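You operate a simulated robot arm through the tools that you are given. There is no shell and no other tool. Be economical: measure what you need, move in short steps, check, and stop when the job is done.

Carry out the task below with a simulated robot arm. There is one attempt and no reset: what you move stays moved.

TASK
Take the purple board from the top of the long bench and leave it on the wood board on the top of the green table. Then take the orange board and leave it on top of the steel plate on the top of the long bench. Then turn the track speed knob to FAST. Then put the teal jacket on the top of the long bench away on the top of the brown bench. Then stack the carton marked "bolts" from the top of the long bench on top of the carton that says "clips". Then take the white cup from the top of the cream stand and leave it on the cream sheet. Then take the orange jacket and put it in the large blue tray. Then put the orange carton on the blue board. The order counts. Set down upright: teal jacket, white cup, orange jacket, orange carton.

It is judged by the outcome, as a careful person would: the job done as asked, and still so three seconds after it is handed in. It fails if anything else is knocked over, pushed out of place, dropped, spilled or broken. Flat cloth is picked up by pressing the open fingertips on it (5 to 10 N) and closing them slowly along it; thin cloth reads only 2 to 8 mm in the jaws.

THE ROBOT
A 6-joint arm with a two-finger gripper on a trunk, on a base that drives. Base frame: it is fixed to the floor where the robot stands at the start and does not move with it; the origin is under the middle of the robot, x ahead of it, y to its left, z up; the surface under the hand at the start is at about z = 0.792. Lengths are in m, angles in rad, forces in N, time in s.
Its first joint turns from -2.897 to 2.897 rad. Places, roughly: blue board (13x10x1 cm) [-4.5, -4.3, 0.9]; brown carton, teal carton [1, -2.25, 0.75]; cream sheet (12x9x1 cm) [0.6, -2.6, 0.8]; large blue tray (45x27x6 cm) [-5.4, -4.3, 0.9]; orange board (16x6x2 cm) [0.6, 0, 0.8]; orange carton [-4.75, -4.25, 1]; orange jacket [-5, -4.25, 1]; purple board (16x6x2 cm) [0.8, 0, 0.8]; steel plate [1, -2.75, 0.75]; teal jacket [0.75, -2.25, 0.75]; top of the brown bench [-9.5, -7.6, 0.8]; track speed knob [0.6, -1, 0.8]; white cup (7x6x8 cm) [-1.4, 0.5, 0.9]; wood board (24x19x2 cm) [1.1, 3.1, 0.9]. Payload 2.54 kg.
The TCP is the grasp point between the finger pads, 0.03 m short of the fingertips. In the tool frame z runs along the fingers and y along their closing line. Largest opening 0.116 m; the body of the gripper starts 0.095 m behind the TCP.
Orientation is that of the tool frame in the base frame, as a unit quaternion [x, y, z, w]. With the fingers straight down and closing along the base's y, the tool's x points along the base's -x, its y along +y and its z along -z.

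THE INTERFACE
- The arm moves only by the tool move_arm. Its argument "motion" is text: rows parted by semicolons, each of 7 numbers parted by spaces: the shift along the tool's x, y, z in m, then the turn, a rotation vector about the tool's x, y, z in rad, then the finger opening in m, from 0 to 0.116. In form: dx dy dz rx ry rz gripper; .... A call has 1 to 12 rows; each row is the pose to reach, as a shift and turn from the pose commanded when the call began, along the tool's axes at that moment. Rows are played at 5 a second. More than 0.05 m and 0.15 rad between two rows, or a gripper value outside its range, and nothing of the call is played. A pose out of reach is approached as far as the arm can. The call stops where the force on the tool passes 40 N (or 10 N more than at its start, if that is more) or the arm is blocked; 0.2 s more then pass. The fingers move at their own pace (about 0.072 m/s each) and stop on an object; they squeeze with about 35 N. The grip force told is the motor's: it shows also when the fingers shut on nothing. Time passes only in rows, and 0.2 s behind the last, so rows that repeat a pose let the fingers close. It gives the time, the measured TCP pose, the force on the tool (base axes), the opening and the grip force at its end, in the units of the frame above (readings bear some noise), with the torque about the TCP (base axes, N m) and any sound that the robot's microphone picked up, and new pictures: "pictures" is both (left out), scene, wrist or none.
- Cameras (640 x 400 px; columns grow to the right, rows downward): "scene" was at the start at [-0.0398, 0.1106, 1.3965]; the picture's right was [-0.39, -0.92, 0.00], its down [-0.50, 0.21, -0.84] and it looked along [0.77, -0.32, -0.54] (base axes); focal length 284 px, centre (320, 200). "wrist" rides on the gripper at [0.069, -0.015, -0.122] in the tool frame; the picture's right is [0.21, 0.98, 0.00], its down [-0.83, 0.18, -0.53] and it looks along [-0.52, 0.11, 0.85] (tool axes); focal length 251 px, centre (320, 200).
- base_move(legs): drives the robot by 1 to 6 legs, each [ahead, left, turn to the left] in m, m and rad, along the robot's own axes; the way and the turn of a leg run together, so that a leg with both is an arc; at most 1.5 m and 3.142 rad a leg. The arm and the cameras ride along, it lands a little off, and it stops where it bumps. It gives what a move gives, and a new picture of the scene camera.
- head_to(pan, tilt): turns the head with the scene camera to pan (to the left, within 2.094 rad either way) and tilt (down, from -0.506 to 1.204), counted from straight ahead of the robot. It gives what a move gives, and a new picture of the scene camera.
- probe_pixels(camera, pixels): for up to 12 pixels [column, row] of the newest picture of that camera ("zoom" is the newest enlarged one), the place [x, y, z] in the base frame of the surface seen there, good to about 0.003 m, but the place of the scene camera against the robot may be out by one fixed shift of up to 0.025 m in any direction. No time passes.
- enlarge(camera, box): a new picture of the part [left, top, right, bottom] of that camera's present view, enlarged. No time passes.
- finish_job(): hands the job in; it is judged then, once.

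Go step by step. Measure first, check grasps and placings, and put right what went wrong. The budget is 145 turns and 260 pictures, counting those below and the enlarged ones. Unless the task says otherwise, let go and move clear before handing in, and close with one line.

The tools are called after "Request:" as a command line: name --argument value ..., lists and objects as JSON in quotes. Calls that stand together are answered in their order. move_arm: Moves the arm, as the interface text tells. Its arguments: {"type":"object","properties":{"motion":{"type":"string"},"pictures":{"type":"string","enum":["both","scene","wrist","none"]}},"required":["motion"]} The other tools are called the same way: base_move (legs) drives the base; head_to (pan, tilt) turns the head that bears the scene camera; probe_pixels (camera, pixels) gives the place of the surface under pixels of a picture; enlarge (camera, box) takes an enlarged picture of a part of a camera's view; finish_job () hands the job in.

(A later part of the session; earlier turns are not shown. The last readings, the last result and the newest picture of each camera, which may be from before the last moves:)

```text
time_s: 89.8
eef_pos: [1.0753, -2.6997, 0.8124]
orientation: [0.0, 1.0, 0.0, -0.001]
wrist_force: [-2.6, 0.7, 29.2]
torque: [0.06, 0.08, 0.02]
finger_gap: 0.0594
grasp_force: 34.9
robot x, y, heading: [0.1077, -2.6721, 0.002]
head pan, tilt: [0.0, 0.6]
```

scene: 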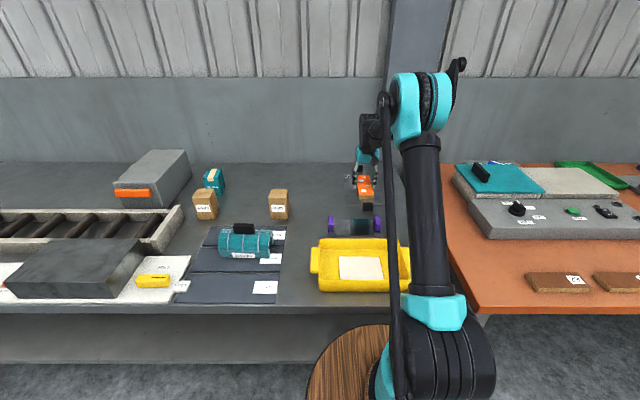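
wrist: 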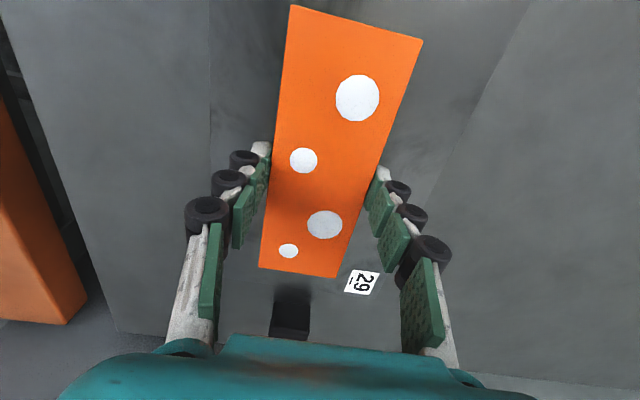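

Contact at 29 N on the plate. I open and rise.

Request:
move_arm --motion "0 0 -0.001 0 0 0 0.06; 0 0 -0.001 0 0 0 0.085; 0 0 -0.001 0 0 0 0.09; 0 0 -0.03 0 0 0 0.09; 0 0 -0.07 0 0 0 0.09; 0 0 -0.11 0 0 0 0.09; 0 0 -0.15 0 0 0 0.09; 0 0 -0.19 0 0 0 0.09; 0 0 -0.23 0 0 0 0.09; 0 0 -0.27 0 0 0 0.09; 0.04 0 -0.29 0 0 0 0.09" --pictures "wrist"

```text
time_s: 92.2
eef_pos: [1.0386, -2.6972, 1.1008]
orientation: [0.0, 1.0, 0.0, 0.0]
wrist_force: [1.1, -0.5, -0.2]
torque: [0.01, 0.08, 0.04]
finger_gap: 0.0903
grasp_force: 0.1
robot x, y, heading: [0.1068, -2.6697, 0.006]
head pan, tilt: [0.0, 0.6]
```

wrist: 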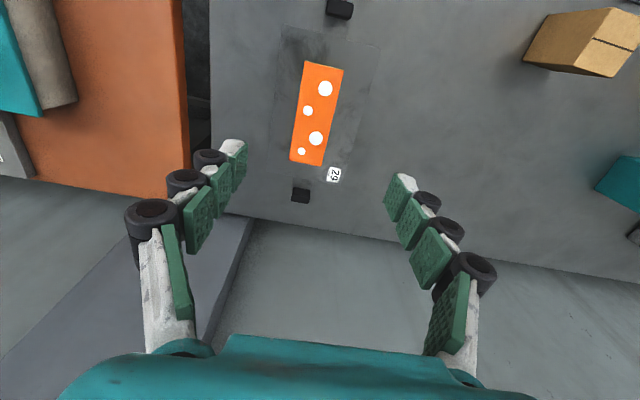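

The orange board lies squarely on the plate. Next the track speed knob near (0.6,-1.0): I retract and drive left 1.65 m.

Request:
move_arm --motion "0.045 0 -0.01 0 0 0 0.09; 0.09 0 -0.02 0 0 0 0.09; 0.135 0 -0.03 0 0 0 0.09; 0.18 0 -0.04 0 0 0 0.09; 0.225 0 -0.05 0 0 0 0.09; 0.27 0 -0.05 0 0 0 0.09; 0.315 0 -0.05 0 0 0 0.09; 0.36 0 -0.05 0 0 0 0.09; 0.405 0 -0.05 0 0 0 0.09; 0.45 0 -0.05 0 0 0 0.09" --pictures "none"

Request:
base_move --legs '[[-0.08, 0, 0], [0, 1.5, 0], [0, 0.2, 0]]'

Request:
head_to --pan 0.0 --tilt 0.8

```text
time_s: 94.4
eef_pos: [0.5878, -2.6992, 1.1515]
orientation: [-0.001, 1.0, 0.0, 0.0]
wrist_force: [0.5, -1.0, 0.5]
torque: [-0.01, 0.05, 0.03]
finger_gap: 0.0899
grasp_force: 0.1
robot x, y, heading: [0.1072, -2.6719, 0.007]
head pan, tilt: [0.0, 0.6]
```

```text
time_s: 103.8
eef_pos: [0.5153, -0.9822, 1.1513]
orientation: [0.005, 1.0, 0.001, 0.0]
wrist_force: [-0.5, 0.2, 0.1]
torque: [0.0, -0.01, 0.0]
finger_gap: 0.09
grasp_force: 0.1
robot x, y, heading: [0.0331, -0.9499, -0.008]
head pan, tilt: [0.0, 0.6]
```

scene: 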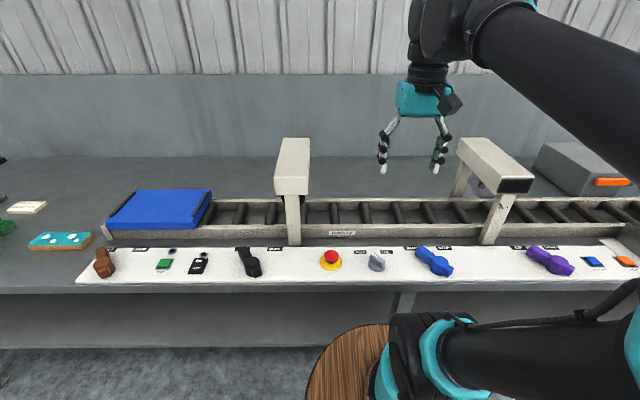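

```text
time_s: 104.5
eef_pos: [0.5156, -0.9817, 1.1512]
orientation: [0.005, 1.0, 0.0, 0.001]
wrist_force: [-0.6, 0.5, -0.9]
torque: [0.02, -0.03, 0.0]
finger_gap: 0.09
grasp_force: 0.1
robot x, y, heading: [0.0354, -0.9514, -0.006]
head pan, tilt: [0.0, 0.799]
```

scene: 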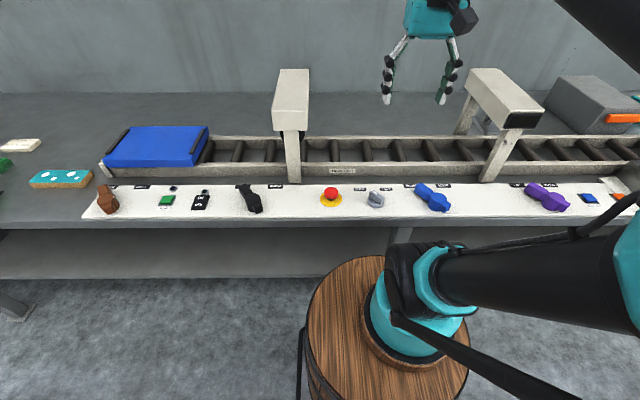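

Request:
enlarge --camera "scene" --box '[220, 160, 400, 225]'

Request:
enlarge --camera "scene" --box '[340, 165, 480, 220]'

Request:
enlarge --camera "scene" --box '[480, 165, 640, 225]'

```text
3.56 times, centred on (310, 192) of scene
```

zoom: 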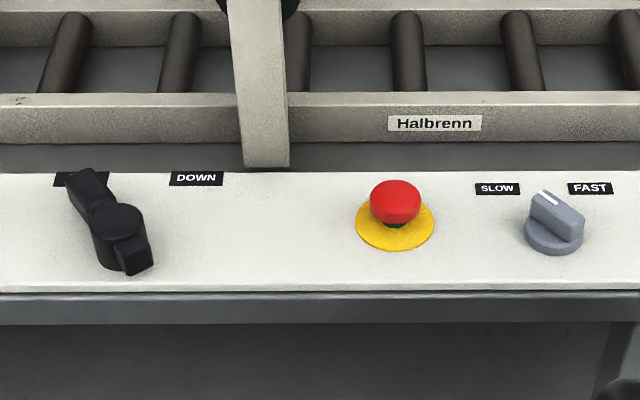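

```text
4.57 times, centred on (410, 192) of scene
```

zoom: 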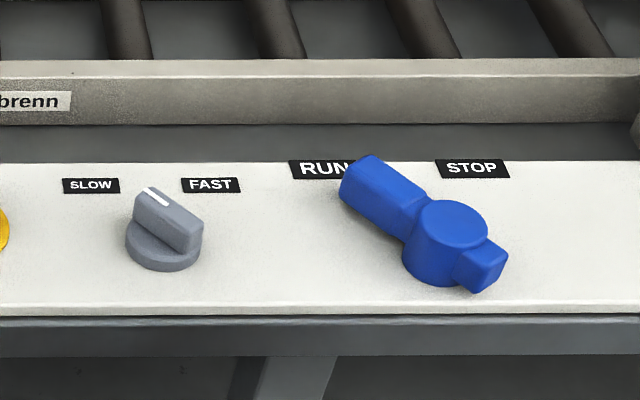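

```text
4.00 times, centred on (560, 195) of scene
```

zoom: 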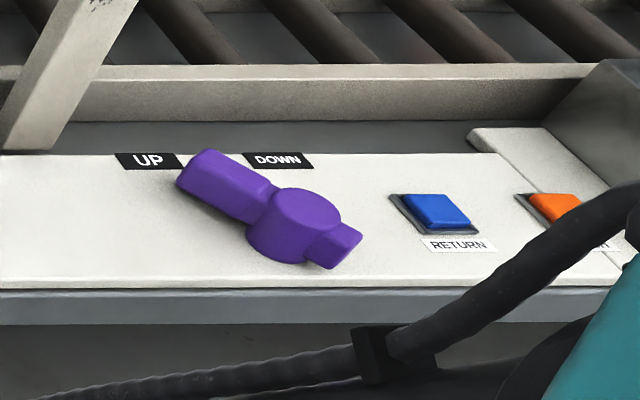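

The gray knob (zoom 165,230) is the SLOW/FAST one, its white line pointing at SLOW. I measure knob and labels, correcting for the scene offset later with the wrist camera.

Request:
probe_pixels --camera "scene" --pixels '[[375, 196], [373, 192], [379, 198], [376, 206], [360, 189], [386, 189], [390, 205], [331, 200]]'

```text
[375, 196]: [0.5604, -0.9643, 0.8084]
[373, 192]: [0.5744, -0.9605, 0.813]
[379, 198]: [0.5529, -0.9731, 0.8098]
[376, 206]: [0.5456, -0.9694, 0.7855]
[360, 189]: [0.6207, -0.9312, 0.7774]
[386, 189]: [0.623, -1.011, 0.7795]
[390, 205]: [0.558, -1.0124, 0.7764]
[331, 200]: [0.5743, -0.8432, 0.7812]
```

I lower over the knob to about z 0.98 for a wrist look.

Request:
move_arm --motion "-0.01 0.004 0.04 0 0 0 0.09; -0.02 0.008 0.08 0 0 0 0.08; -0.03 0.012 0.12 0 0 0 0.08; -0.045 0.015 0.16 0 0 0 0.08; -0.045 0.015 0.17 0 0 0 0.08" --pictures "wrist"

```text
time_s: 105.7
eef_pos: [0.5605, -0.9683, 0.9813]
orientation: [0.004, 1.0, 0.0, 0.0]
wrist_force: [0.4, 0.8, -0.3]
torque: [0.0, 0.02, 0.01]
finger_gap: 0.0802
grasp_force: 0.0
robot x, y, heading: [0.0334, -0.9538, -0.004]
head pan, tilt: [0.0, 0.799]
```

wrist: 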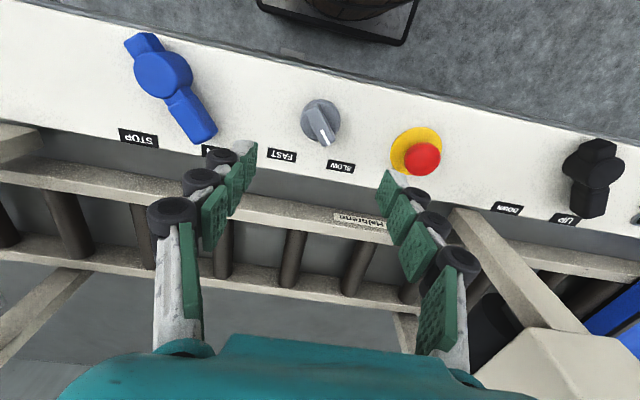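

Request:
enlarge --camera "wrist" --box '[250, 80, 410, 180]'

```text
4.00 times, centred on (330, 130) of wrist
```

zoom: 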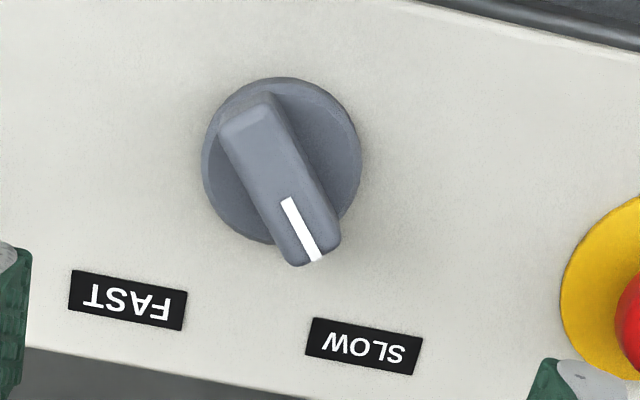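

Request:
probe_pixels --camera "zoom" --pixels '[[318, 255], [288, 205], [278, 175], [235, 115], [250, 105], [205, 165], [358, 165], [282, 80], [250, 235], [128, 300], [363, 346], [450, 200]]'

```text
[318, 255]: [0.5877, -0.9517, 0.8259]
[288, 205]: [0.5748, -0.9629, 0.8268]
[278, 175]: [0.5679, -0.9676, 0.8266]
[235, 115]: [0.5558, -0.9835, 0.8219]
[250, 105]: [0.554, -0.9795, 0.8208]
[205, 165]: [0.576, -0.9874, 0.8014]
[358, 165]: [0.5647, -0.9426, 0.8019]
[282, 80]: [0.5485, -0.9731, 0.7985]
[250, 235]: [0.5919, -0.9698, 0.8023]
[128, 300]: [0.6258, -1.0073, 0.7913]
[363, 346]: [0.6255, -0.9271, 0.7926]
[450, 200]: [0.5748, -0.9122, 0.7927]
```

Knob centre (0.571,-0.966), bar at +39° from x, top z 0.826; FAST lies at about −37°. I turn the hand across the bar and descend to grip it.

Request:
move_arm --motion "-0.002 0.001 0.02 0 0 -0.138 0.06; -0.004 0.001 0.04 0 0 -0.276 0.05; -0.006 0.0015 0.06 0 0 -0.414 0.05; -0.008 0.0018 0.08 0 0 -0.552 0.05; -0.0105 0.0018 0.1 0 0 -0.689 0.05; -0.0105 0.0018 0.125 0 0 -0.689 0.05; -0.0105 0.0018 0.14 0 0 -0.689 0.05; -0.0105 0.0018 0.146 0 0 -0.689 0.05" --pictures "wrist"

```text
time_s: 107.5
eef_pos: [0.5706, -0.9651, 0.8352]
orientation: [-0.334, 0.943, 0.0, 0.0]
wrist_force: [0.8, -0.1, 0.9]
torque: [-0.01, 0.02, 0.02]
finger_gap: 0.0502
grasp_force: 0.0
robot x, y, heading: [0.0325, -0.954, -0.005]
head pan, tilt: [0.0, 0.799]
```

wrist: 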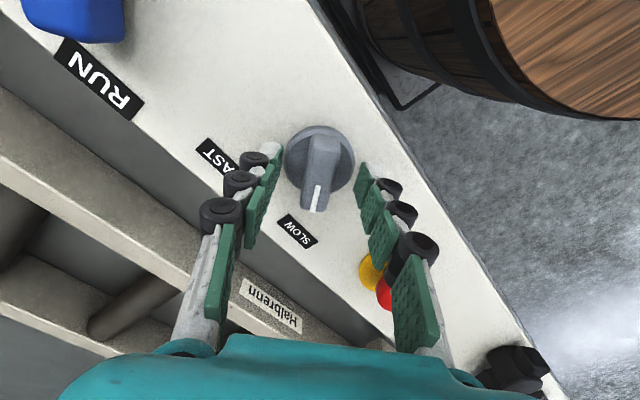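

The bar sits between the fingers. I close on it.

Request:
move_arm --motion "0 0 0 0 0 0 0.03; 0 0 0 0 0 0 0.01; 0 0 0 0 0 0 0; 0 0 0 0 0 0 0" --pictures "none"

```text
time_s: 108.5
eef_pos: [0.5705, -0.9658, 0.8353]
orientation: [-0.334, 0.942, 0.0, 0.0]
wrist_force: [5.4, -10.4, -3.4]
torque: [-0.4, -0.02, 0.01]
finger_gap: 0.0176
grasp_force: 42.7
robot x, y, heading: [0.0414, -0.9492, -0.005]
head pan, tilt: [0.0, 0.799]
```

Gripped (gap 0.0176). I turn it clockwise by about 75°.

Request:
move_arm --motion "0 0 0 0 0 0.12 0; 0 0 0 0 0 0.24 0; 0 0 0 0 0 0.36 0; 0 0 0 0 0 0.48 0; 0 0 0 0 0 0.6 0; 0 0 0 0 0 0.72 0; 0 0 0 0 0 0.84 0; 0 0 0 0 0 0.96 0; 0 0 0 0 0 1.08 0; 0 0 0 0 0 1.2 0; 0 0 0 0 0 1.27 0; 0 0 0 0 0 1.31 0" --pictures "wrist"

```text
time_s: 111.1
eef_pos: [0.5708, -0.9656, 0.8353]
orientation: [0.31, 0.951, 0.0, 0.001]
wrist_force: [-6.3, 1.9, 6.2]
torque: [0.13, 0.24, -0.02]
finger_gap: 0.0176
grasp_force: 43.2
robot x, y, heading: [0.0358, -0.9511, -0.007]
head pan, tilt: [0.0, 0.799]
```

wrist: 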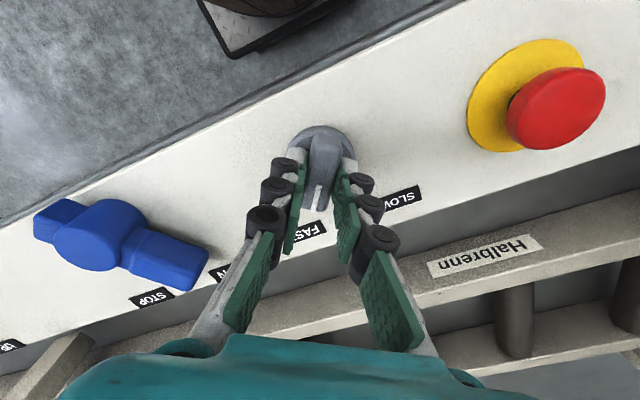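

The knob followed and no turning torque shows. I release, rise, and check the pointer.

Request:
move_arm --motion "0 0 0 0 0 0 0.03; 0 0 0 0 0 0 0.05; 0 0 0 0 0 0 0.05; 0 0 -0.04 0 0 0 0.05; 0 0 -0.08 0 0 0 0.05; 0 0 -0.12 0 0 0 0.05; 0 0 -0.15 0 0 0 0.05" --pictures "wrist"

Request:
enlarge --camera "scene" --box '[340, 165, 480, 220]'

```text
time_s: 112.7
eef_pos: [0.5707, -0.9657, 0.9893]
orientation: [0.309, 0.951, 0.0, 0.0]
wrist_force: [1.1, 0.4, 0.0]
torque: [-0.01, 0.0, 0.02]
finger_gap: 0.05
grasp_force: 0.0
robot x, y, heading: [0.0349, -0.9491, -0.005]
head pan, tilt: [0.0, 0.799]
```

wrist: 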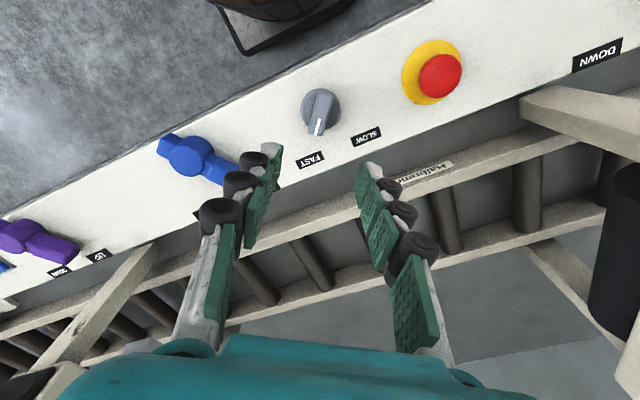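

```text
4.57 times, centred on (410, 192) of scene
```

zoom: 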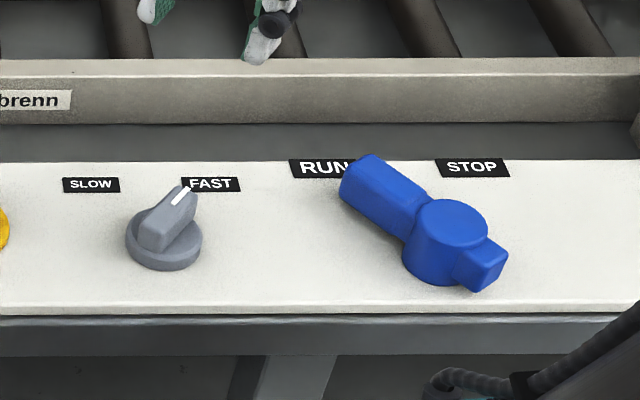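

Request:
enlarge --camera "wrist" --box '[270, 70, 400, 180]'

```text
3.64 times, centred on (335, 125) of wrist
```

zoom: 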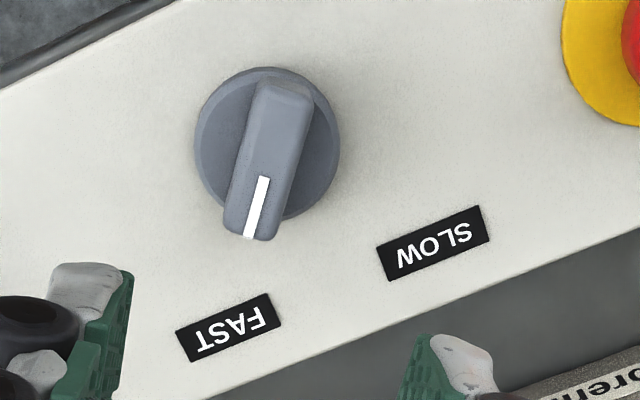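

Request:
probe_pixels --camera "zoom" --pixels '[[264, 182], [249, 233], [285, 85], [250, 225], [266, 170], [229, 328], [433, 244]]'

```text
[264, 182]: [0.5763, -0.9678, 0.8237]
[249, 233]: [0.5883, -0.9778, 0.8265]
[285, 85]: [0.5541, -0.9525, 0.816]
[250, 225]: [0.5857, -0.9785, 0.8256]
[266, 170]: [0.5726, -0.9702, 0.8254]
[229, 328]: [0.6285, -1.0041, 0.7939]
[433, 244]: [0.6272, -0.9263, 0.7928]
```

The knob bar is at −36.5°, pointing right at FAST. Next the teal jacket: I turn the hand to close along x, rise, and drive right 1.3 m.

Request:
move_arm --motion "0 0 -0.025 0 0 0.135 0.05; 0 0 -0.05 0 0 0.27 0.05; 0 0 -0.075 0 0 0.405 0.07; 0 0 -0.1 0 0 0.54 0.07; 0 0 -0.125 0 0 0.675 0.07; 0 0 -0.15 0 0 0.81 0.07; 0 0 -0.17 0 0 0.94 0.07" --pictures "none"

Request:
base_move --legs '[[0, -1.4, 0.005]]'

```text
time_s: 114.3
eef_pos: [0.5705, -0.9673, 1.1546]
orientation: [0.707, 0.707, 0.0, 0.0]
wrist_force: [-0.1, -0.8, -0.5]
torque: [0.01, -0.02, 0.01]
finger_gap: 0.07
grasp_force: 0.0
robot x, y, heading: [0.0358, -0.9529, -0.0]
head pan, tilt: [0.0, 0.799]
```

```text
time_s: 121.2
eef_pos: [0.5917, -2.3381, 1.1554]
orientation: [0.691, 0.723, -0.001, 0.0]
wrist_force: [0.1, 0.3, -0.4]
torque: [-0.01, -0.02, 0.01]
finger_gap: 0.0699
grasp_force: 0.1
robot x, y, heading: [0.0578, -2.3433, 0.036]
head pan, tilt: [0.0, 0.799]
```

scene: 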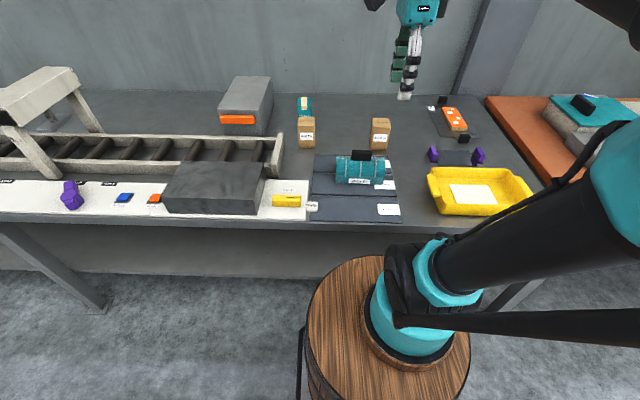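

Request:
enlarge --camera "scene" --box '[280, 85, 440, 225]'

Request:
probe_pixels --camera "scene" --pixels '[[354, 152], [371, 153], [362, 155], [338, 170], [383, 170], [362, 165], [360, 181], [305, 117], [307, 135], [380, 120], [380, 135]]'

```text
2.86 times, centred on (360, 155) of scene
```

zoom: 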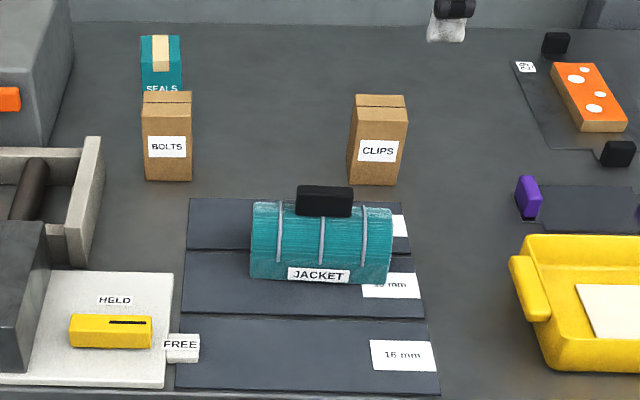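

```text
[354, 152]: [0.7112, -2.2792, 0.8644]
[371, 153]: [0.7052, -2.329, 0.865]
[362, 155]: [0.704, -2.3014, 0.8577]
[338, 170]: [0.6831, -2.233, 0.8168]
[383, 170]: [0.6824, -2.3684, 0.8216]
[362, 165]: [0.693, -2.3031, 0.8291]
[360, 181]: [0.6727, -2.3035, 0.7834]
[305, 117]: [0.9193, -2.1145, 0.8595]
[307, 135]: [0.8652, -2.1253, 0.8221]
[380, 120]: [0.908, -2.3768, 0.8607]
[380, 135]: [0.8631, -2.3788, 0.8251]
```

The jacket's black handle is at about (0.71,-2.30), top z ~0.88. I move over it for a wrist look.

Request:
move_arm --motion "0.008 0.03 0.02 0 0 0.01 0.07; 0.016 0.06 0.04 0 0 0.02 0.07; 0.024 0.09 0.06 0 0 0.03 0.07; 0.0326 0.1217 0.08 0 0 0.045 0.07; 0.0326 0.1217 0.1 0 0 0.045 0.07; 0.0326 0.1217 0.1 0 0 0.045 0.07" --pictures "wrist"

```text
time_s: 122.6
eef_pos: [0.7139, -2.301, 1.0544]
orientation: [0.707, 0.707, -0.001, 0.0]
wrist_force: [-0.5, 0.0, -0.3]
torque: [0.03, 0.02, -0.03]
finger_gap: 0.0697
grasp_force: 0.1
robot x, y, heading: [0.0572, -2.3442, 0.032]
head pan, tilt: [0.0, 0.799]
```

wrist: 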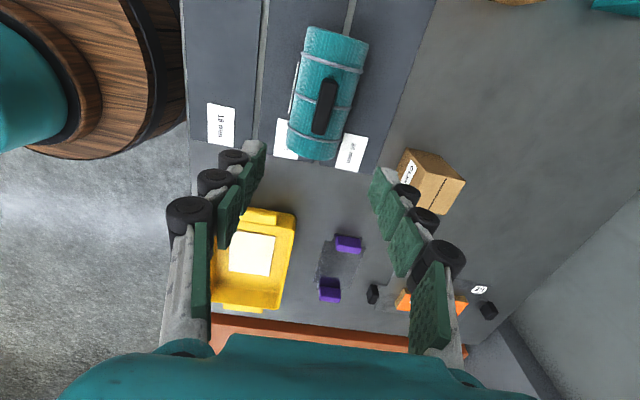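

Request:
enlarge --camera "wrist" --box '[270, 10, 390, 170]'

Request:
probe_pixels --camera "wrist" --pixels '[[328, 80], [318, 130], [325, 105], [317, 105], [333, 107], [310, 32], [367, 43], [290, 148], [334, 157], [422, 160], [435, 195], [445, 177]]'

```text
2.50 times, centred on (330, 90) of wrist
```

zoom: 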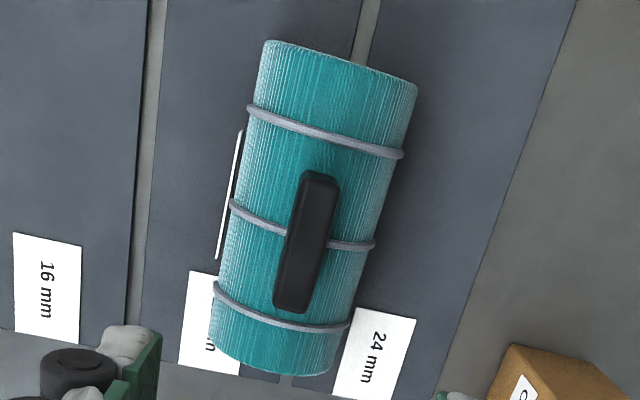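

```text
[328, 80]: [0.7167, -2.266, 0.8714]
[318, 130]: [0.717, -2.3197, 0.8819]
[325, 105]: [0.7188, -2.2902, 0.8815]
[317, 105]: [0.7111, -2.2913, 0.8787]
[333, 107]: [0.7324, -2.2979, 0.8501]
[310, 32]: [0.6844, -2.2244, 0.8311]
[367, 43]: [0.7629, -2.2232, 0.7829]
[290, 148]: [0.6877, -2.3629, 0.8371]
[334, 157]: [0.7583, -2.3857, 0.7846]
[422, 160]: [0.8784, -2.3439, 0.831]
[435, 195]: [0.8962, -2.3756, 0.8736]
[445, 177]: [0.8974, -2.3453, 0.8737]
```

The handle centre is (0.718,-2.297), 1.5 cm wide, top 0.881. I descend so the tips reach 0.857, then close and lift slowly.

Request:
move_arm --motion "0.003 0.004 0.04 0 0 0 0.06; 0.003 0.004 0.08 0 0 0 0.05; 0.003 0.004 0.12 0 0 0 0.05; 0.003 0.004 0.15 0 0 0 0.05; 0.003 0.004 0.167 0 0 0 0.05; 0.003 0.004 0.167 0 0 0 0.02; 0.003 0.004 0.167 0 0 0 0; 0.003 0.004 0.167 0 0 0 0; 0.003 0.004 0.167 0 0 0 0" --pictures "wrist"

```text
time_s: 124.6
eef_pos: [0.7192, -2.3006, 0.8865]
orientation: [0.707, 0.707, 0.0, 0.0]
wrist_force: [-0.2, -0.2, 1.1]
torque: [-0.02, 0.01, -0.03]
finger_gap: 0.0172
grasp_force: 34.6
robot x, y, heading: [0.0562, -2.3479, 0.036]
head pan, tilt: [0.0, 0.799]
```

wrist: 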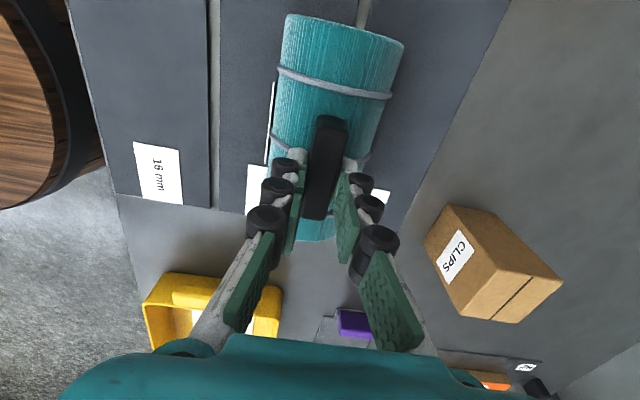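

Gripped at 0.017. I lift slowly and check.

Request:
move_arm --motion "0 0 -0.01 0 0 0 0; 0 0 -0.02 0 0 0 0; 0 0 -0.04 0 0 0 0; 0 0 -0.07 0 0 0 0; 0 0 -0.1 0 0 0 0; 0 0 -0.13 0 0 0 0; 0 0 -0.16 0 0 0 0; 0 0 -0.19 0 0 0 0; 0 0 -0.22 0 0 0 0" --pictures "both"

```text
time_s: 126.6
eef_pos: [0.719, -2.2984, 1.1081]
orientation: [0.707, 0.707, 0.0, 0.0]
wrist_force: [-1.0, -0.1, -1.9]
torque: [0.0, 0.01, 0.0]
finger_gap: 0.0169
grasp_force: 35.4
robot x, y, heading: [0.0565, -2.3386, 0.036]
head pan, tilt: [0.0, 0.799]
```

scene: 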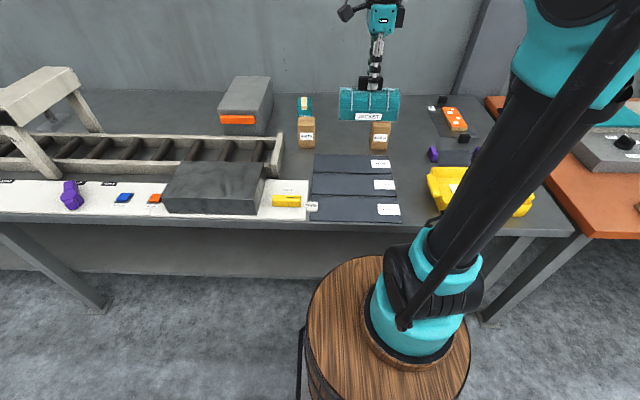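
wrist: 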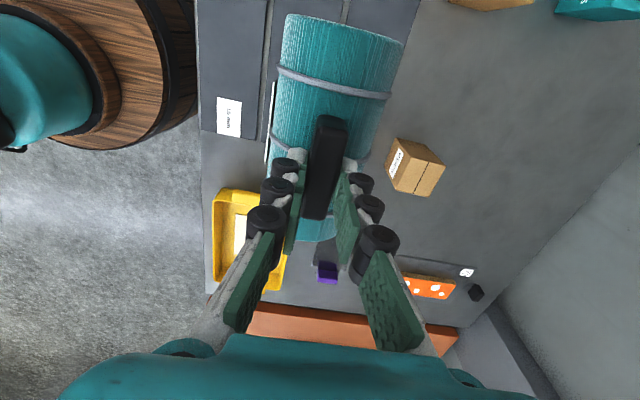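

Held level. I retract the arm, then look right-behind toward the brown bench at (-9.5,-7.6).

Request:
move_arm --motion "0 -0.03 -0.01 0 0 0 0; 0 -0.06 -0.02 0 0 0 0; 0 -0.09 -0.03 0 0 0 0; 0 -0.12 -0.03 0 0 0 0; 0 -0.15 -0.03 0 0 0 0; 0 -0.18 -0.03 0 0 0 0; 0 -0.21 -0.03 0 0 0 0; 0 -0.24 -0.03 0 0 0 0; 0 -0.26 -0.03 0 0 0 0" --pictures "none"

Request:
base_move --legs '[[-0.4, 0, 0], [0, 0, -1.3]]'

Request:
head_to --pan -1.34 --tilt 0.35

```text
time_s: 128.6
eef_pos: [0.4577, -2.2973, 1.1383]
orientation: [0.707, 0.707, -0.001, 0.001]
wrist_force: [0.4, 0.5, -1.3]
torque: [-0.02, -0.01, -0.02]
finger_gap: 0.0172
grasp_force: 34.9
robot x, y, heading: [0.0632, -2.3468, 0.035]
head pan, tilt: [0.0, 0.799]
```

```text
time_s: 134.4
eef_pos: [-0.207, -2.7265, 1.1379]
orientation: [0.991, 0.134, 0.0, 0.0]
wrist_force: [0.2, 0.4, -2.1]
torque: [-0.04, -0.01, 0.02]
finger_gap: 0.0172
grasp_force: 34.7
robot x, y, heading: [-0.3601, -2.3536, -1.269]
head pan, tilt: [0.0, 0.799]
```

scene: 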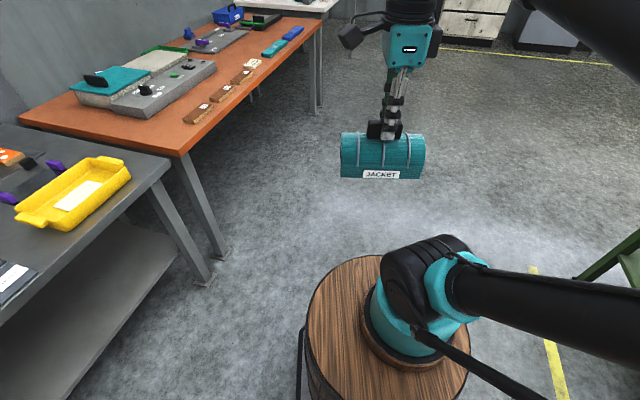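

```text
time_s: 135.8
eef_pos: [-0.2064, -2.7279, 1.1378]
orientation: [0.991, 0.134, 0.0, 0.0]
wrist_force: [0.3, -0.6, -1.0]
torque: [-0.02, 0.04, 0.0]
finger_gap: 0.0174
grasp_force: 34.9
robot x, y, heading: [-0.3579, -2.3564, -1.263]
head pan, tilt: [-1.34, 0.351]
```

scene: 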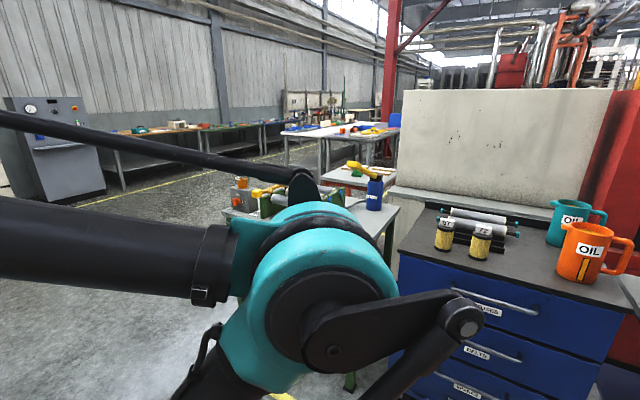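

The view toward the target shows a blue cabinet near, benches along a wall at left, and tables mid-way. I probe to map out obstacles.

Request:
probe_pixels --camera "scene" --pixels '[[70, 190], [120, 190], [150, 135], [200, 127], [240, 125], [270, 121], [300, 130], [340, 150], [260, 150], [400, 230], [470, 230], [340, 120]]'

Request:
enlarge --camera "scene" --box '[90, 70, 450, 230]'

```text
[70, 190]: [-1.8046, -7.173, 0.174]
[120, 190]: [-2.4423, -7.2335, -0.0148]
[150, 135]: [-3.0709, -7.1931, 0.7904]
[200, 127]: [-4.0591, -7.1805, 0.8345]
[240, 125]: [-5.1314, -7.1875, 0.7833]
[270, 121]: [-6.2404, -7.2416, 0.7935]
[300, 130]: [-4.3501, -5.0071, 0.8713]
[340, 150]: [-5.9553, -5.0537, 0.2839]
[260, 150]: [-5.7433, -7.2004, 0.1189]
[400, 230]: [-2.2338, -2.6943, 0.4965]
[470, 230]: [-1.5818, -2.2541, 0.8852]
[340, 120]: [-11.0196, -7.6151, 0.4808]
```

```text
1.78 times, centred on (270, 150) of scene
```

zoom: 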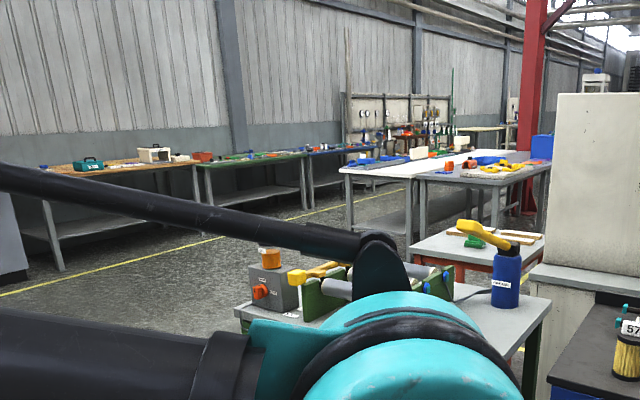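

The wall benches have their front at y≈-7.2, with an aisle around y≈-6.2. First I face -y and check the way.

Request:
base_move --legs '[[0, 0, -0.31]]'

Request:
head_to --pan -0.45 --tilt 0.45

```text
time_s: 137.2
eef_pos: [-0.3266, -2.7564, 1.1375]
orientation: [1.0, -0.02, -0.001, 0.0]
wrist_force: [0.0, 0.5, -1.1]
torque: [-0.02, -0.01, 0.0]
finger_gap: 0.0173
grasp_force: 34.7
robot x, y, heading: [-0.3566, -2.3539, -1.577]
head pan, tilt: [-1.34, 0.351]
```

scene: 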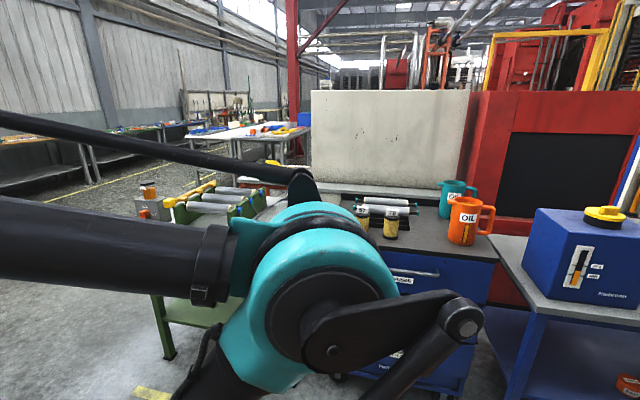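

```text
time_s: 138.4
eef_pos: [-0.3272, -2.7548, 1.1381]
orientation: [1.0, -0.021, 0.0, 0.0]
wrist_force: [0.4, 0.1, -1.1]
torque: [-0.01, -0.01, -0.04]
finger_gap: 0.0174
grasp_force: 35.9
robot x, y, heading: [-0.3559, -2.353, -1.579]
head pan, tilt: [-0.45, 0.45]
```

scene: 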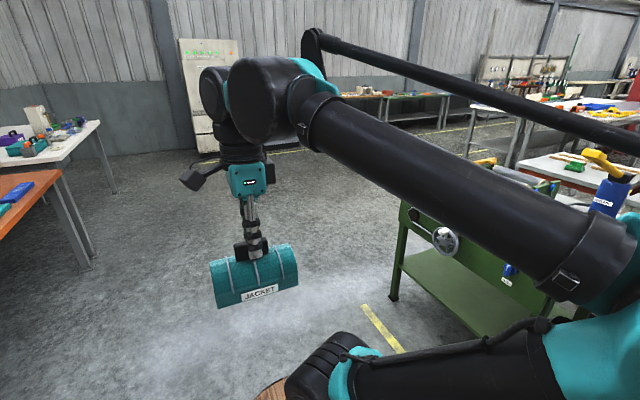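

Request:
probe_pixels --camera "scene" --pixels '[[393, 300], [402, 205], [470, 335], [250, 180], [330, 160], [440, 140], [520, 160], [100, 240], [120, 190], [560, 185], [440, 165], [480, 110]]'

```text
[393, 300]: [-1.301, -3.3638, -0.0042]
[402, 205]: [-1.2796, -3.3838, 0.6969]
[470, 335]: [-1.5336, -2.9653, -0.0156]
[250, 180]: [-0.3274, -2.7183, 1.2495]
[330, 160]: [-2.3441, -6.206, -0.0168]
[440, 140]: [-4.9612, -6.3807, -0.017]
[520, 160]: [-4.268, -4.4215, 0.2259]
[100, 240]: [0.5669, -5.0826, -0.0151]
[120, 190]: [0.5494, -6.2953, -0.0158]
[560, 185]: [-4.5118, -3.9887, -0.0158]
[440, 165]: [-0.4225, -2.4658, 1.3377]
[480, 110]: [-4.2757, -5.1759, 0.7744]
```

Clear ahead: the green table's corner is at (-1.28,-3.37). I drive to y≈-6.1 and then strafe right (-x) along the aisle.

Request:
base_move --legs '[[1.5, 0, 0], [1.5, 0, 0], [0.75, 0, 0], [0, -1.2, 0]]'

Request:
head_to --pan -1.2 --tilt 0.3

```text
time_s: 162.3
eef_pos: [-1.6518, -6.4612, 1.1374]
orientation: [0.998, -0.06, 0.0, -0.001]
wrist_force: [0.1, -0.7, -0.8]
torque: [0.0, 0.0, -0.02]
finger_gap: 0.0174
grasp_force: 34.9
robot x, y, heading: [-1.6501, -6.0598, -1.653]
head pan, tilt: [-0.45, 0.45]
```

scene: 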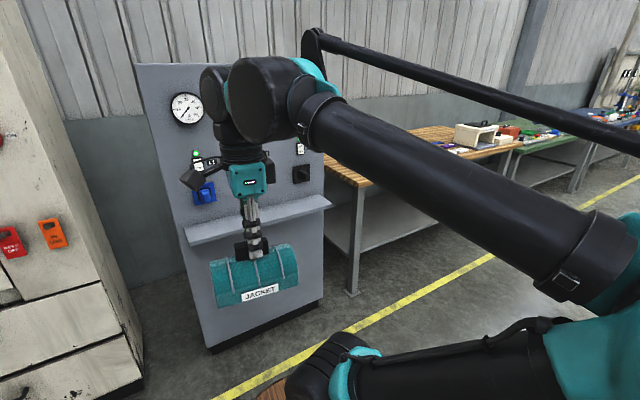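

```text
time_s: 163.4
eef_pos: [-1.6519, -6.4615, 1.1385]
orientation: [0.998, -0.061, 0.0, 0.0]
wrist_force: [-0.9, -0.3, -1.0]
torque: [-0.01, 0.0, 0.02]
finger_gap: 0.0171
grasp_force: 35.1
robot x, y, heading: [-1.6501, -6.0609, -1.651]
head pan, tilt: [-1.201, 0.3]
```

scene: 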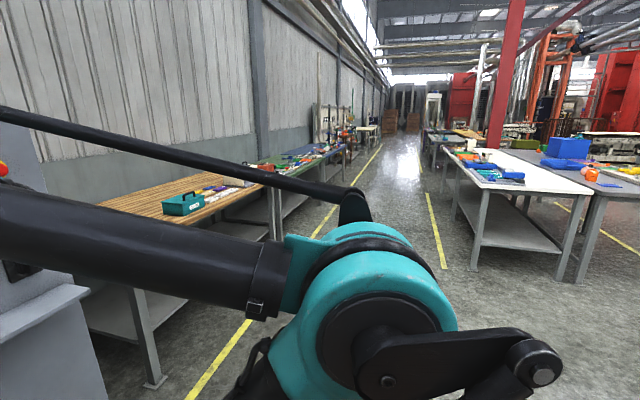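

The aisle is clear. I correct the heading and strafe on.

Request:
base_move --legs '[[0, 0, 0.08], [0, -1.5, 0], [0, -1.5, 0], [0, -1.5, 0]]'

```text
time_s: 185.5
eef_pos: [-6.0975, -6.6129, 1.1373]
orientation: [0.999, 0.032, 0.0, 0.0]
wrist_force: [-0.5, -0.7, -0.5]
torque: [0.0, 0.02, -0.02]
finger_gap: 0.0171
grasp_force: 35.0
robot x, y, heading: [-6.1688, -6.2182, -1.469]
head pan, tilt: [-1.201, 0.3]
```

scene: 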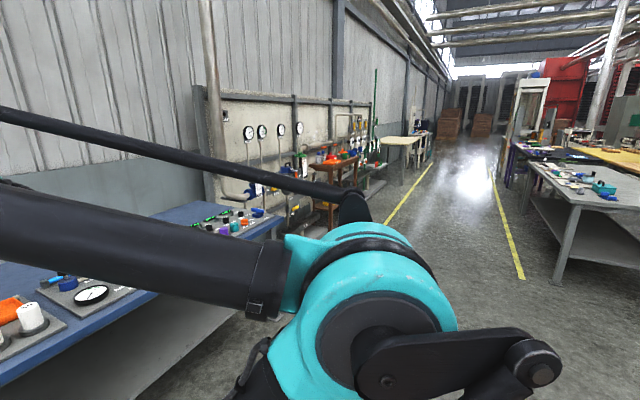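

A brown bench shows at (335,170) past the gauge panel. I correct the heading and strafe 2.9 m more.

Request:
base_move --legs '[[0, 0, -0.1], [0, -1.5, 0], [0, -1.5, 0]]'

Request:
head_to --pan -0.25 --tilt 0.6

```text
time_s: 200.7
eef_pos: [-9.1962, -6.5644, 1.1381]
orientation: [1.0, -0.026, 0.001, 0.0]
wrist_force: [0.9, -0.1, -1.4]
torque: [-0.03, 0.01, -0.02]
finger_gap: 0.0174
grasp_force: 34.2
robot x, y, heading: [-9.2243, -6.161, -1.583]
head pan, tilt: [-1.201, 0.3]
```

scene: 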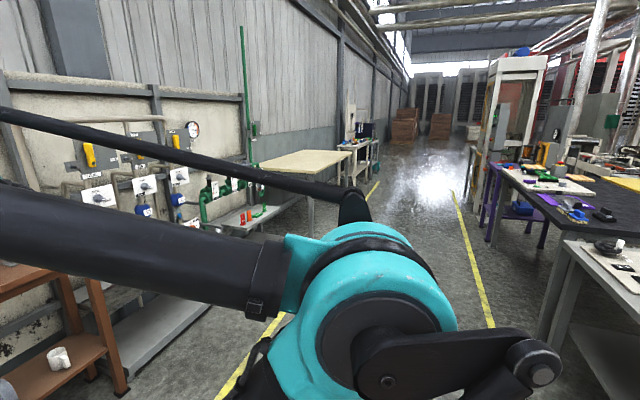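

```text
time_s: 201.9
eef_pos: [-9.1955, -6.5652, 1.1378]
orientation: [1.0, -0.027, 0.0, 0.0]
wrist_force: [-0.8, -0.8, -2.0]
torque: [0.01, 0.02, -0.02]
finger_gap: 0.0174
grasp_force: 35.1
robot x, y, heading: [-9.2217, -6.1634, -1.59]
head pan, tilt: [-0.25, 0.6]
```

scene: 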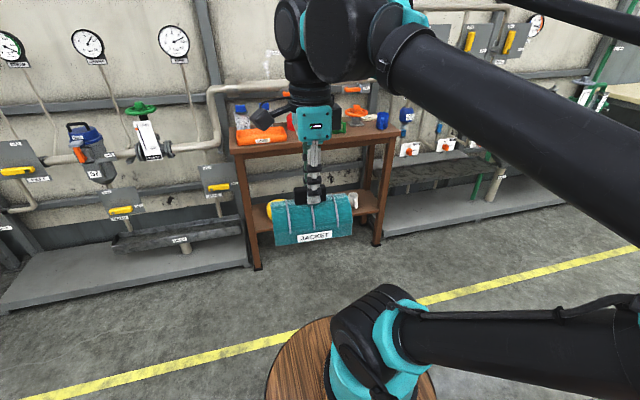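

The brown bench stands at pixels (240–395, 110–150) with items on top. I measure it.

Request:
probe_pixels --camera "scene" --pixels '[[230, 150], [396, 134], [240, 118], [260, 145], [265, 135], [355, 118], [380, 130], [370, 125], [257, 265], [378, 243], [240, 115], [350, 130]]'

Request:
enlarge --camera "scene" --box '[220, 80, 420, 205]'

```text
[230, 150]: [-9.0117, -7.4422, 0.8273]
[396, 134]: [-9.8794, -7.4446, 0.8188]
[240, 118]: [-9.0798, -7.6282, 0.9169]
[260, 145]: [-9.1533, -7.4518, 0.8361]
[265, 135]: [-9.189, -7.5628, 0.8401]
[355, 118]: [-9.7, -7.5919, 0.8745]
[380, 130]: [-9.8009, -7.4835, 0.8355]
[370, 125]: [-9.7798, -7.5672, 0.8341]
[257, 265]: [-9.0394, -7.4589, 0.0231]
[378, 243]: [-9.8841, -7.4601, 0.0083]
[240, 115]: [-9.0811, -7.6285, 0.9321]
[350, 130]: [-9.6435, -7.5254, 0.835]
```

```text
3.20 times, centred on (320, 142) of scene
```

zoom: 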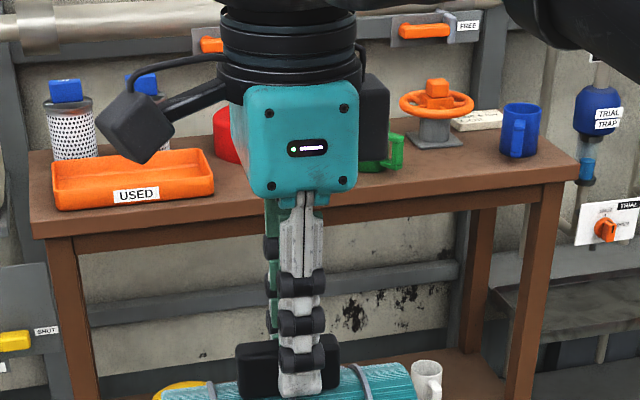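

The bench top is x −9.0 to −9.88, front y −7.44, z ≈0.85. I drive closer for a better look.

Request:
base_move --legs '[[0.6, -0.25, 0.02]]'

Request:
head_to --pan 0.1 --tilt 0.75

```text
time_s: 205.5
eef_pos: [-9.4425, -7.1606, 1.1369]
orientation: [1.0, -0.018, 0.0, 0.0]
wrist_force: [-0.7, 0.1, -1.3]
torque: [0.01, 0.0, 0.0]
finger_gap: 0.0172
grasp_force: 34.8
robot x, y, heading: [-9.4755, -6.7612, -1.573]
head pan, tilt: [-0.25, 0.6]
```

scene: 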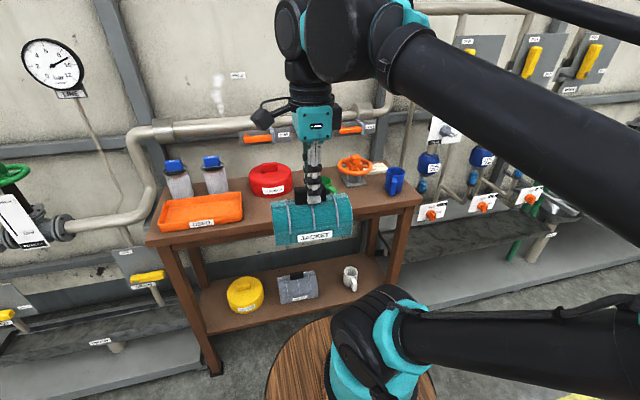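

```text
time_s: 206.3
eef_pos: [-9.4422, -7.1606, 1.1373]
orientation: [1.0, -0.019, 0.001, 0.0]
wrist_force: [0.4, 0.4, -0.9]
torque: [0.03, 0.03, 0.0]
finger_gap: 0.0172
grasp_force: 35.1
robot x, y, heading: [-9.4729, -6.7602, -1.57]
head pan, tilt: [0.099, 0.75]
```

scene: 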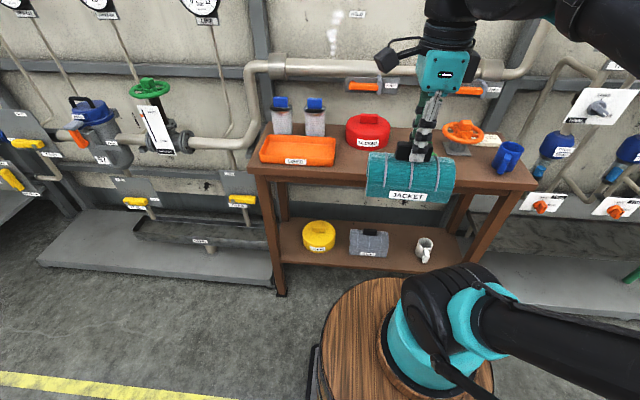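

Between the orange tray's end (335,160) and the blue mug (500,160) the front strip looks free. I measure it.

Request:
probe_pixels --camera "scene" --pixels '[[334, 162], [350, 175], [345, 160], [370, 148], [440, 155], [455, 152], [478, 175], [478, 160], [495, 165], [505, 170], [390, 145], [412, 205]]'

Request:
enlarge --camera "wrist" --box '[0, 0, 640, 400]'

```text
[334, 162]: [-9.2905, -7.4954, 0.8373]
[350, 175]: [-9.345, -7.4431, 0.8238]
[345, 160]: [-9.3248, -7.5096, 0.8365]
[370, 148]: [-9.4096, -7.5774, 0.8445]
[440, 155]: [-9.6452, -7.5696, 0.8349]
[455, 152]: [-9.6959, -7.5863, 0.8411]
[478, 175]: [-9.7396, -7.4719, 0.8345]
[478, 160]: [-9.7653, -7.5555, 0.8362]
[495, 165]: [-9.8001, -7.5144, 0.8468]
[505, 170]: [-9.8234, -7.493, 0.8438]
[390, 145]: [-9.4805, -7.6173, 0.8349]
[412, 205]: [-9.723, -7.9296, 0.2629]
```

```text
1.00 times, centred on (320, 200) of wrist (not enlarged: the box is as wide or as high as the picture)
```

zoom: 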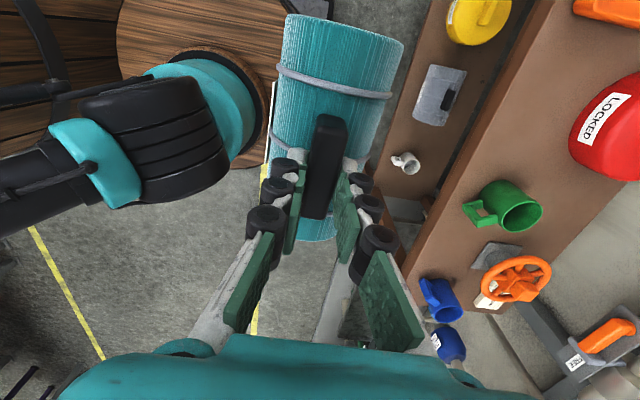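

The wrist view shows a green mug (505,208) too. I measure everything on the bench from the wrist camera.

Request:
probe_pixels --camera "zoom" --pixels '[[470, 215], [500, 185], [510, 230], [475, 255], [490, 245], [440, 300], [425, 300], [570, 130], [600, 170], [440, 240], [505, 130], [575, 20]]'

```text
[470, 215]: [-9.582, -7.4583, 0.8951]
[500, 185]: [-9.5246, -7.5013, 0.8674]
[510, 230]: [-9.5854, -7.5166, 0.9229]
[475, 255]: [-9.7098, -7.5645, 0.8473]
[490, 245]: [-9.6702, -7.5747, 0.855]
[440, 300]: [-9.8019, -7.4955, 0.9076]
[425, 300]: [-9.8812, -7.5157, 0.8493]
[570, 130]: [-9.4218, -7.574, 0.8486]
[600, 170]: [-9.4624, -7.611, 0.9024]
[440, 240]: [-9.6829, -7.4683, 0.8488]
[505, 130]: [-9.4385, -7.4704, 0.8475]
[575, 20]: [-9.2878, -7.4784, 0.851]
```

Bench z 0.848. Free patch: x −9.29 to −9.52 (tray to green mug), y −7.44 to −7.575 (edge to red box). The 16 cm jacket fits centred at (−9.402,−7.507). I move above it.

Request:
move_arm --motion "0.006 0.038 0 0 0 -0.005 0; 0.012 0.076 0 0 0 -0.01 0; 0.018 0.114 0 0 0 -0.015 0; 0.024 0.152 0 0 0 -0.02 0; 0.03 0.19 0 0 0 -0.025 0; 0.036 0.228 0 0 0 -0.03 0; 0.042 0.266 0 0 0 -0.037 0; 0.048 0.304 0 0 0 -0.037 0; 0.0528 0.3445 0 0 0 -0.037 0; 0.0528 0.3445 0.04 0 0 -0.037 0; 0.0528 0.3445 0.08 0 0 -0.037 0; 0.0528 0.3445 0.08 0 0 -0.037 0"

```text
time_s: 208.9
eef_pos: [-9.4034, -7.5089, 1.0565]
orientation: [1.0, 0.0, 0.0, -0.001]
wrist_force: [-0.1, -0.5, -0.9]
torque: [0.0, 0.06, 0.02]
finger_gap: 0.0171
grasp_force: 35.5
robot x, y, heading: [-9.4767, -6.7599, -1.57]
head pan, tilt: [0.099, 0.75]
```

scene: 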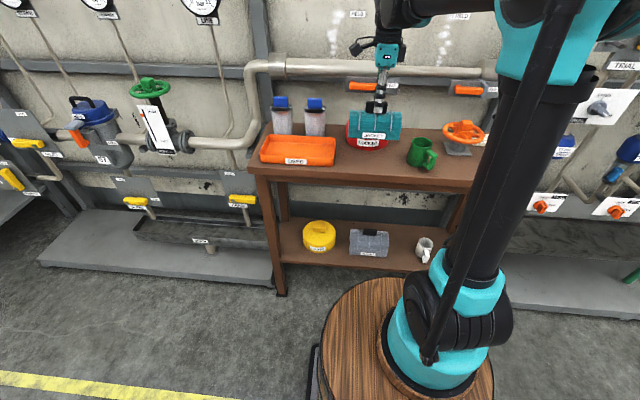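
wrist: 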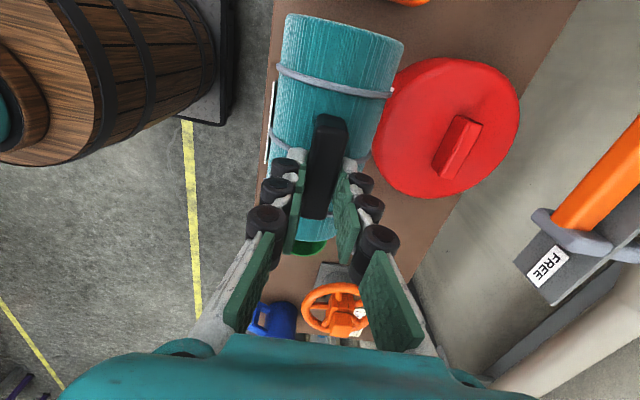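

The red lid is just behind the jacket. I check its front edge and the jacket's back edge.

Request:
probe_pixels --camera "wrist" --pixels '[[378, 145], [392, 100], [420, 65], [460, 150], [310, 22], [400, 45], [385, 60], [310, 248], [325, 246], [405, 3], [460, 20], [265, 100]]'

Request:
enlarge --camera "scene" --box '[250, 85, 500, 205]'

```text
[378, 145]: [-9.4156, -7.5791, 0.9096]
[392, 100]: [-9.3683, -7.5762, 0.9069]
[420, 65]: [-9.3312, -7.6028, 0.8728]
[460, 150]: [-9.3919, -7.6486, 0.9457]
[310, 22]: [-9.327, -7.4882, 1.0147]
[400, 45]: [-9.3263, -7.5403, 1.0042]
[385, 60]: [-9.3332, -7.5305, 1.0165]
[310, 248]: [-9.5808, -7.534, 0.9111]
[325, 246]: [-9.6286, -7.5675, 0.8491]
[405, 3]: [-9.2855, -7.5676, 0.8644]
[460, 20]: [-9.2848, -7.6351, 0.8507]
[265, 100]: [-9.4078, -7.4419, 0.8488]
```

```text
2.56 times, centred on (375, 145) of scene
```

zoom: 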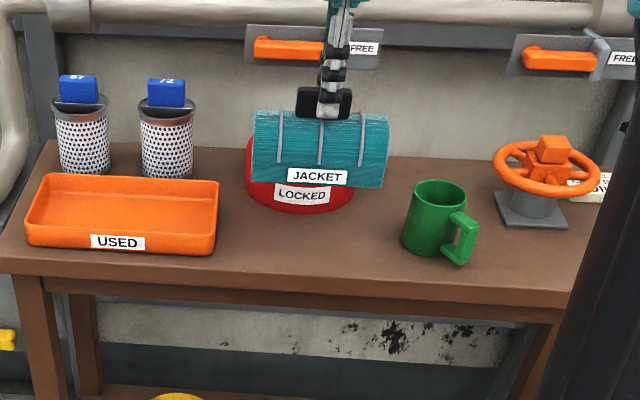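

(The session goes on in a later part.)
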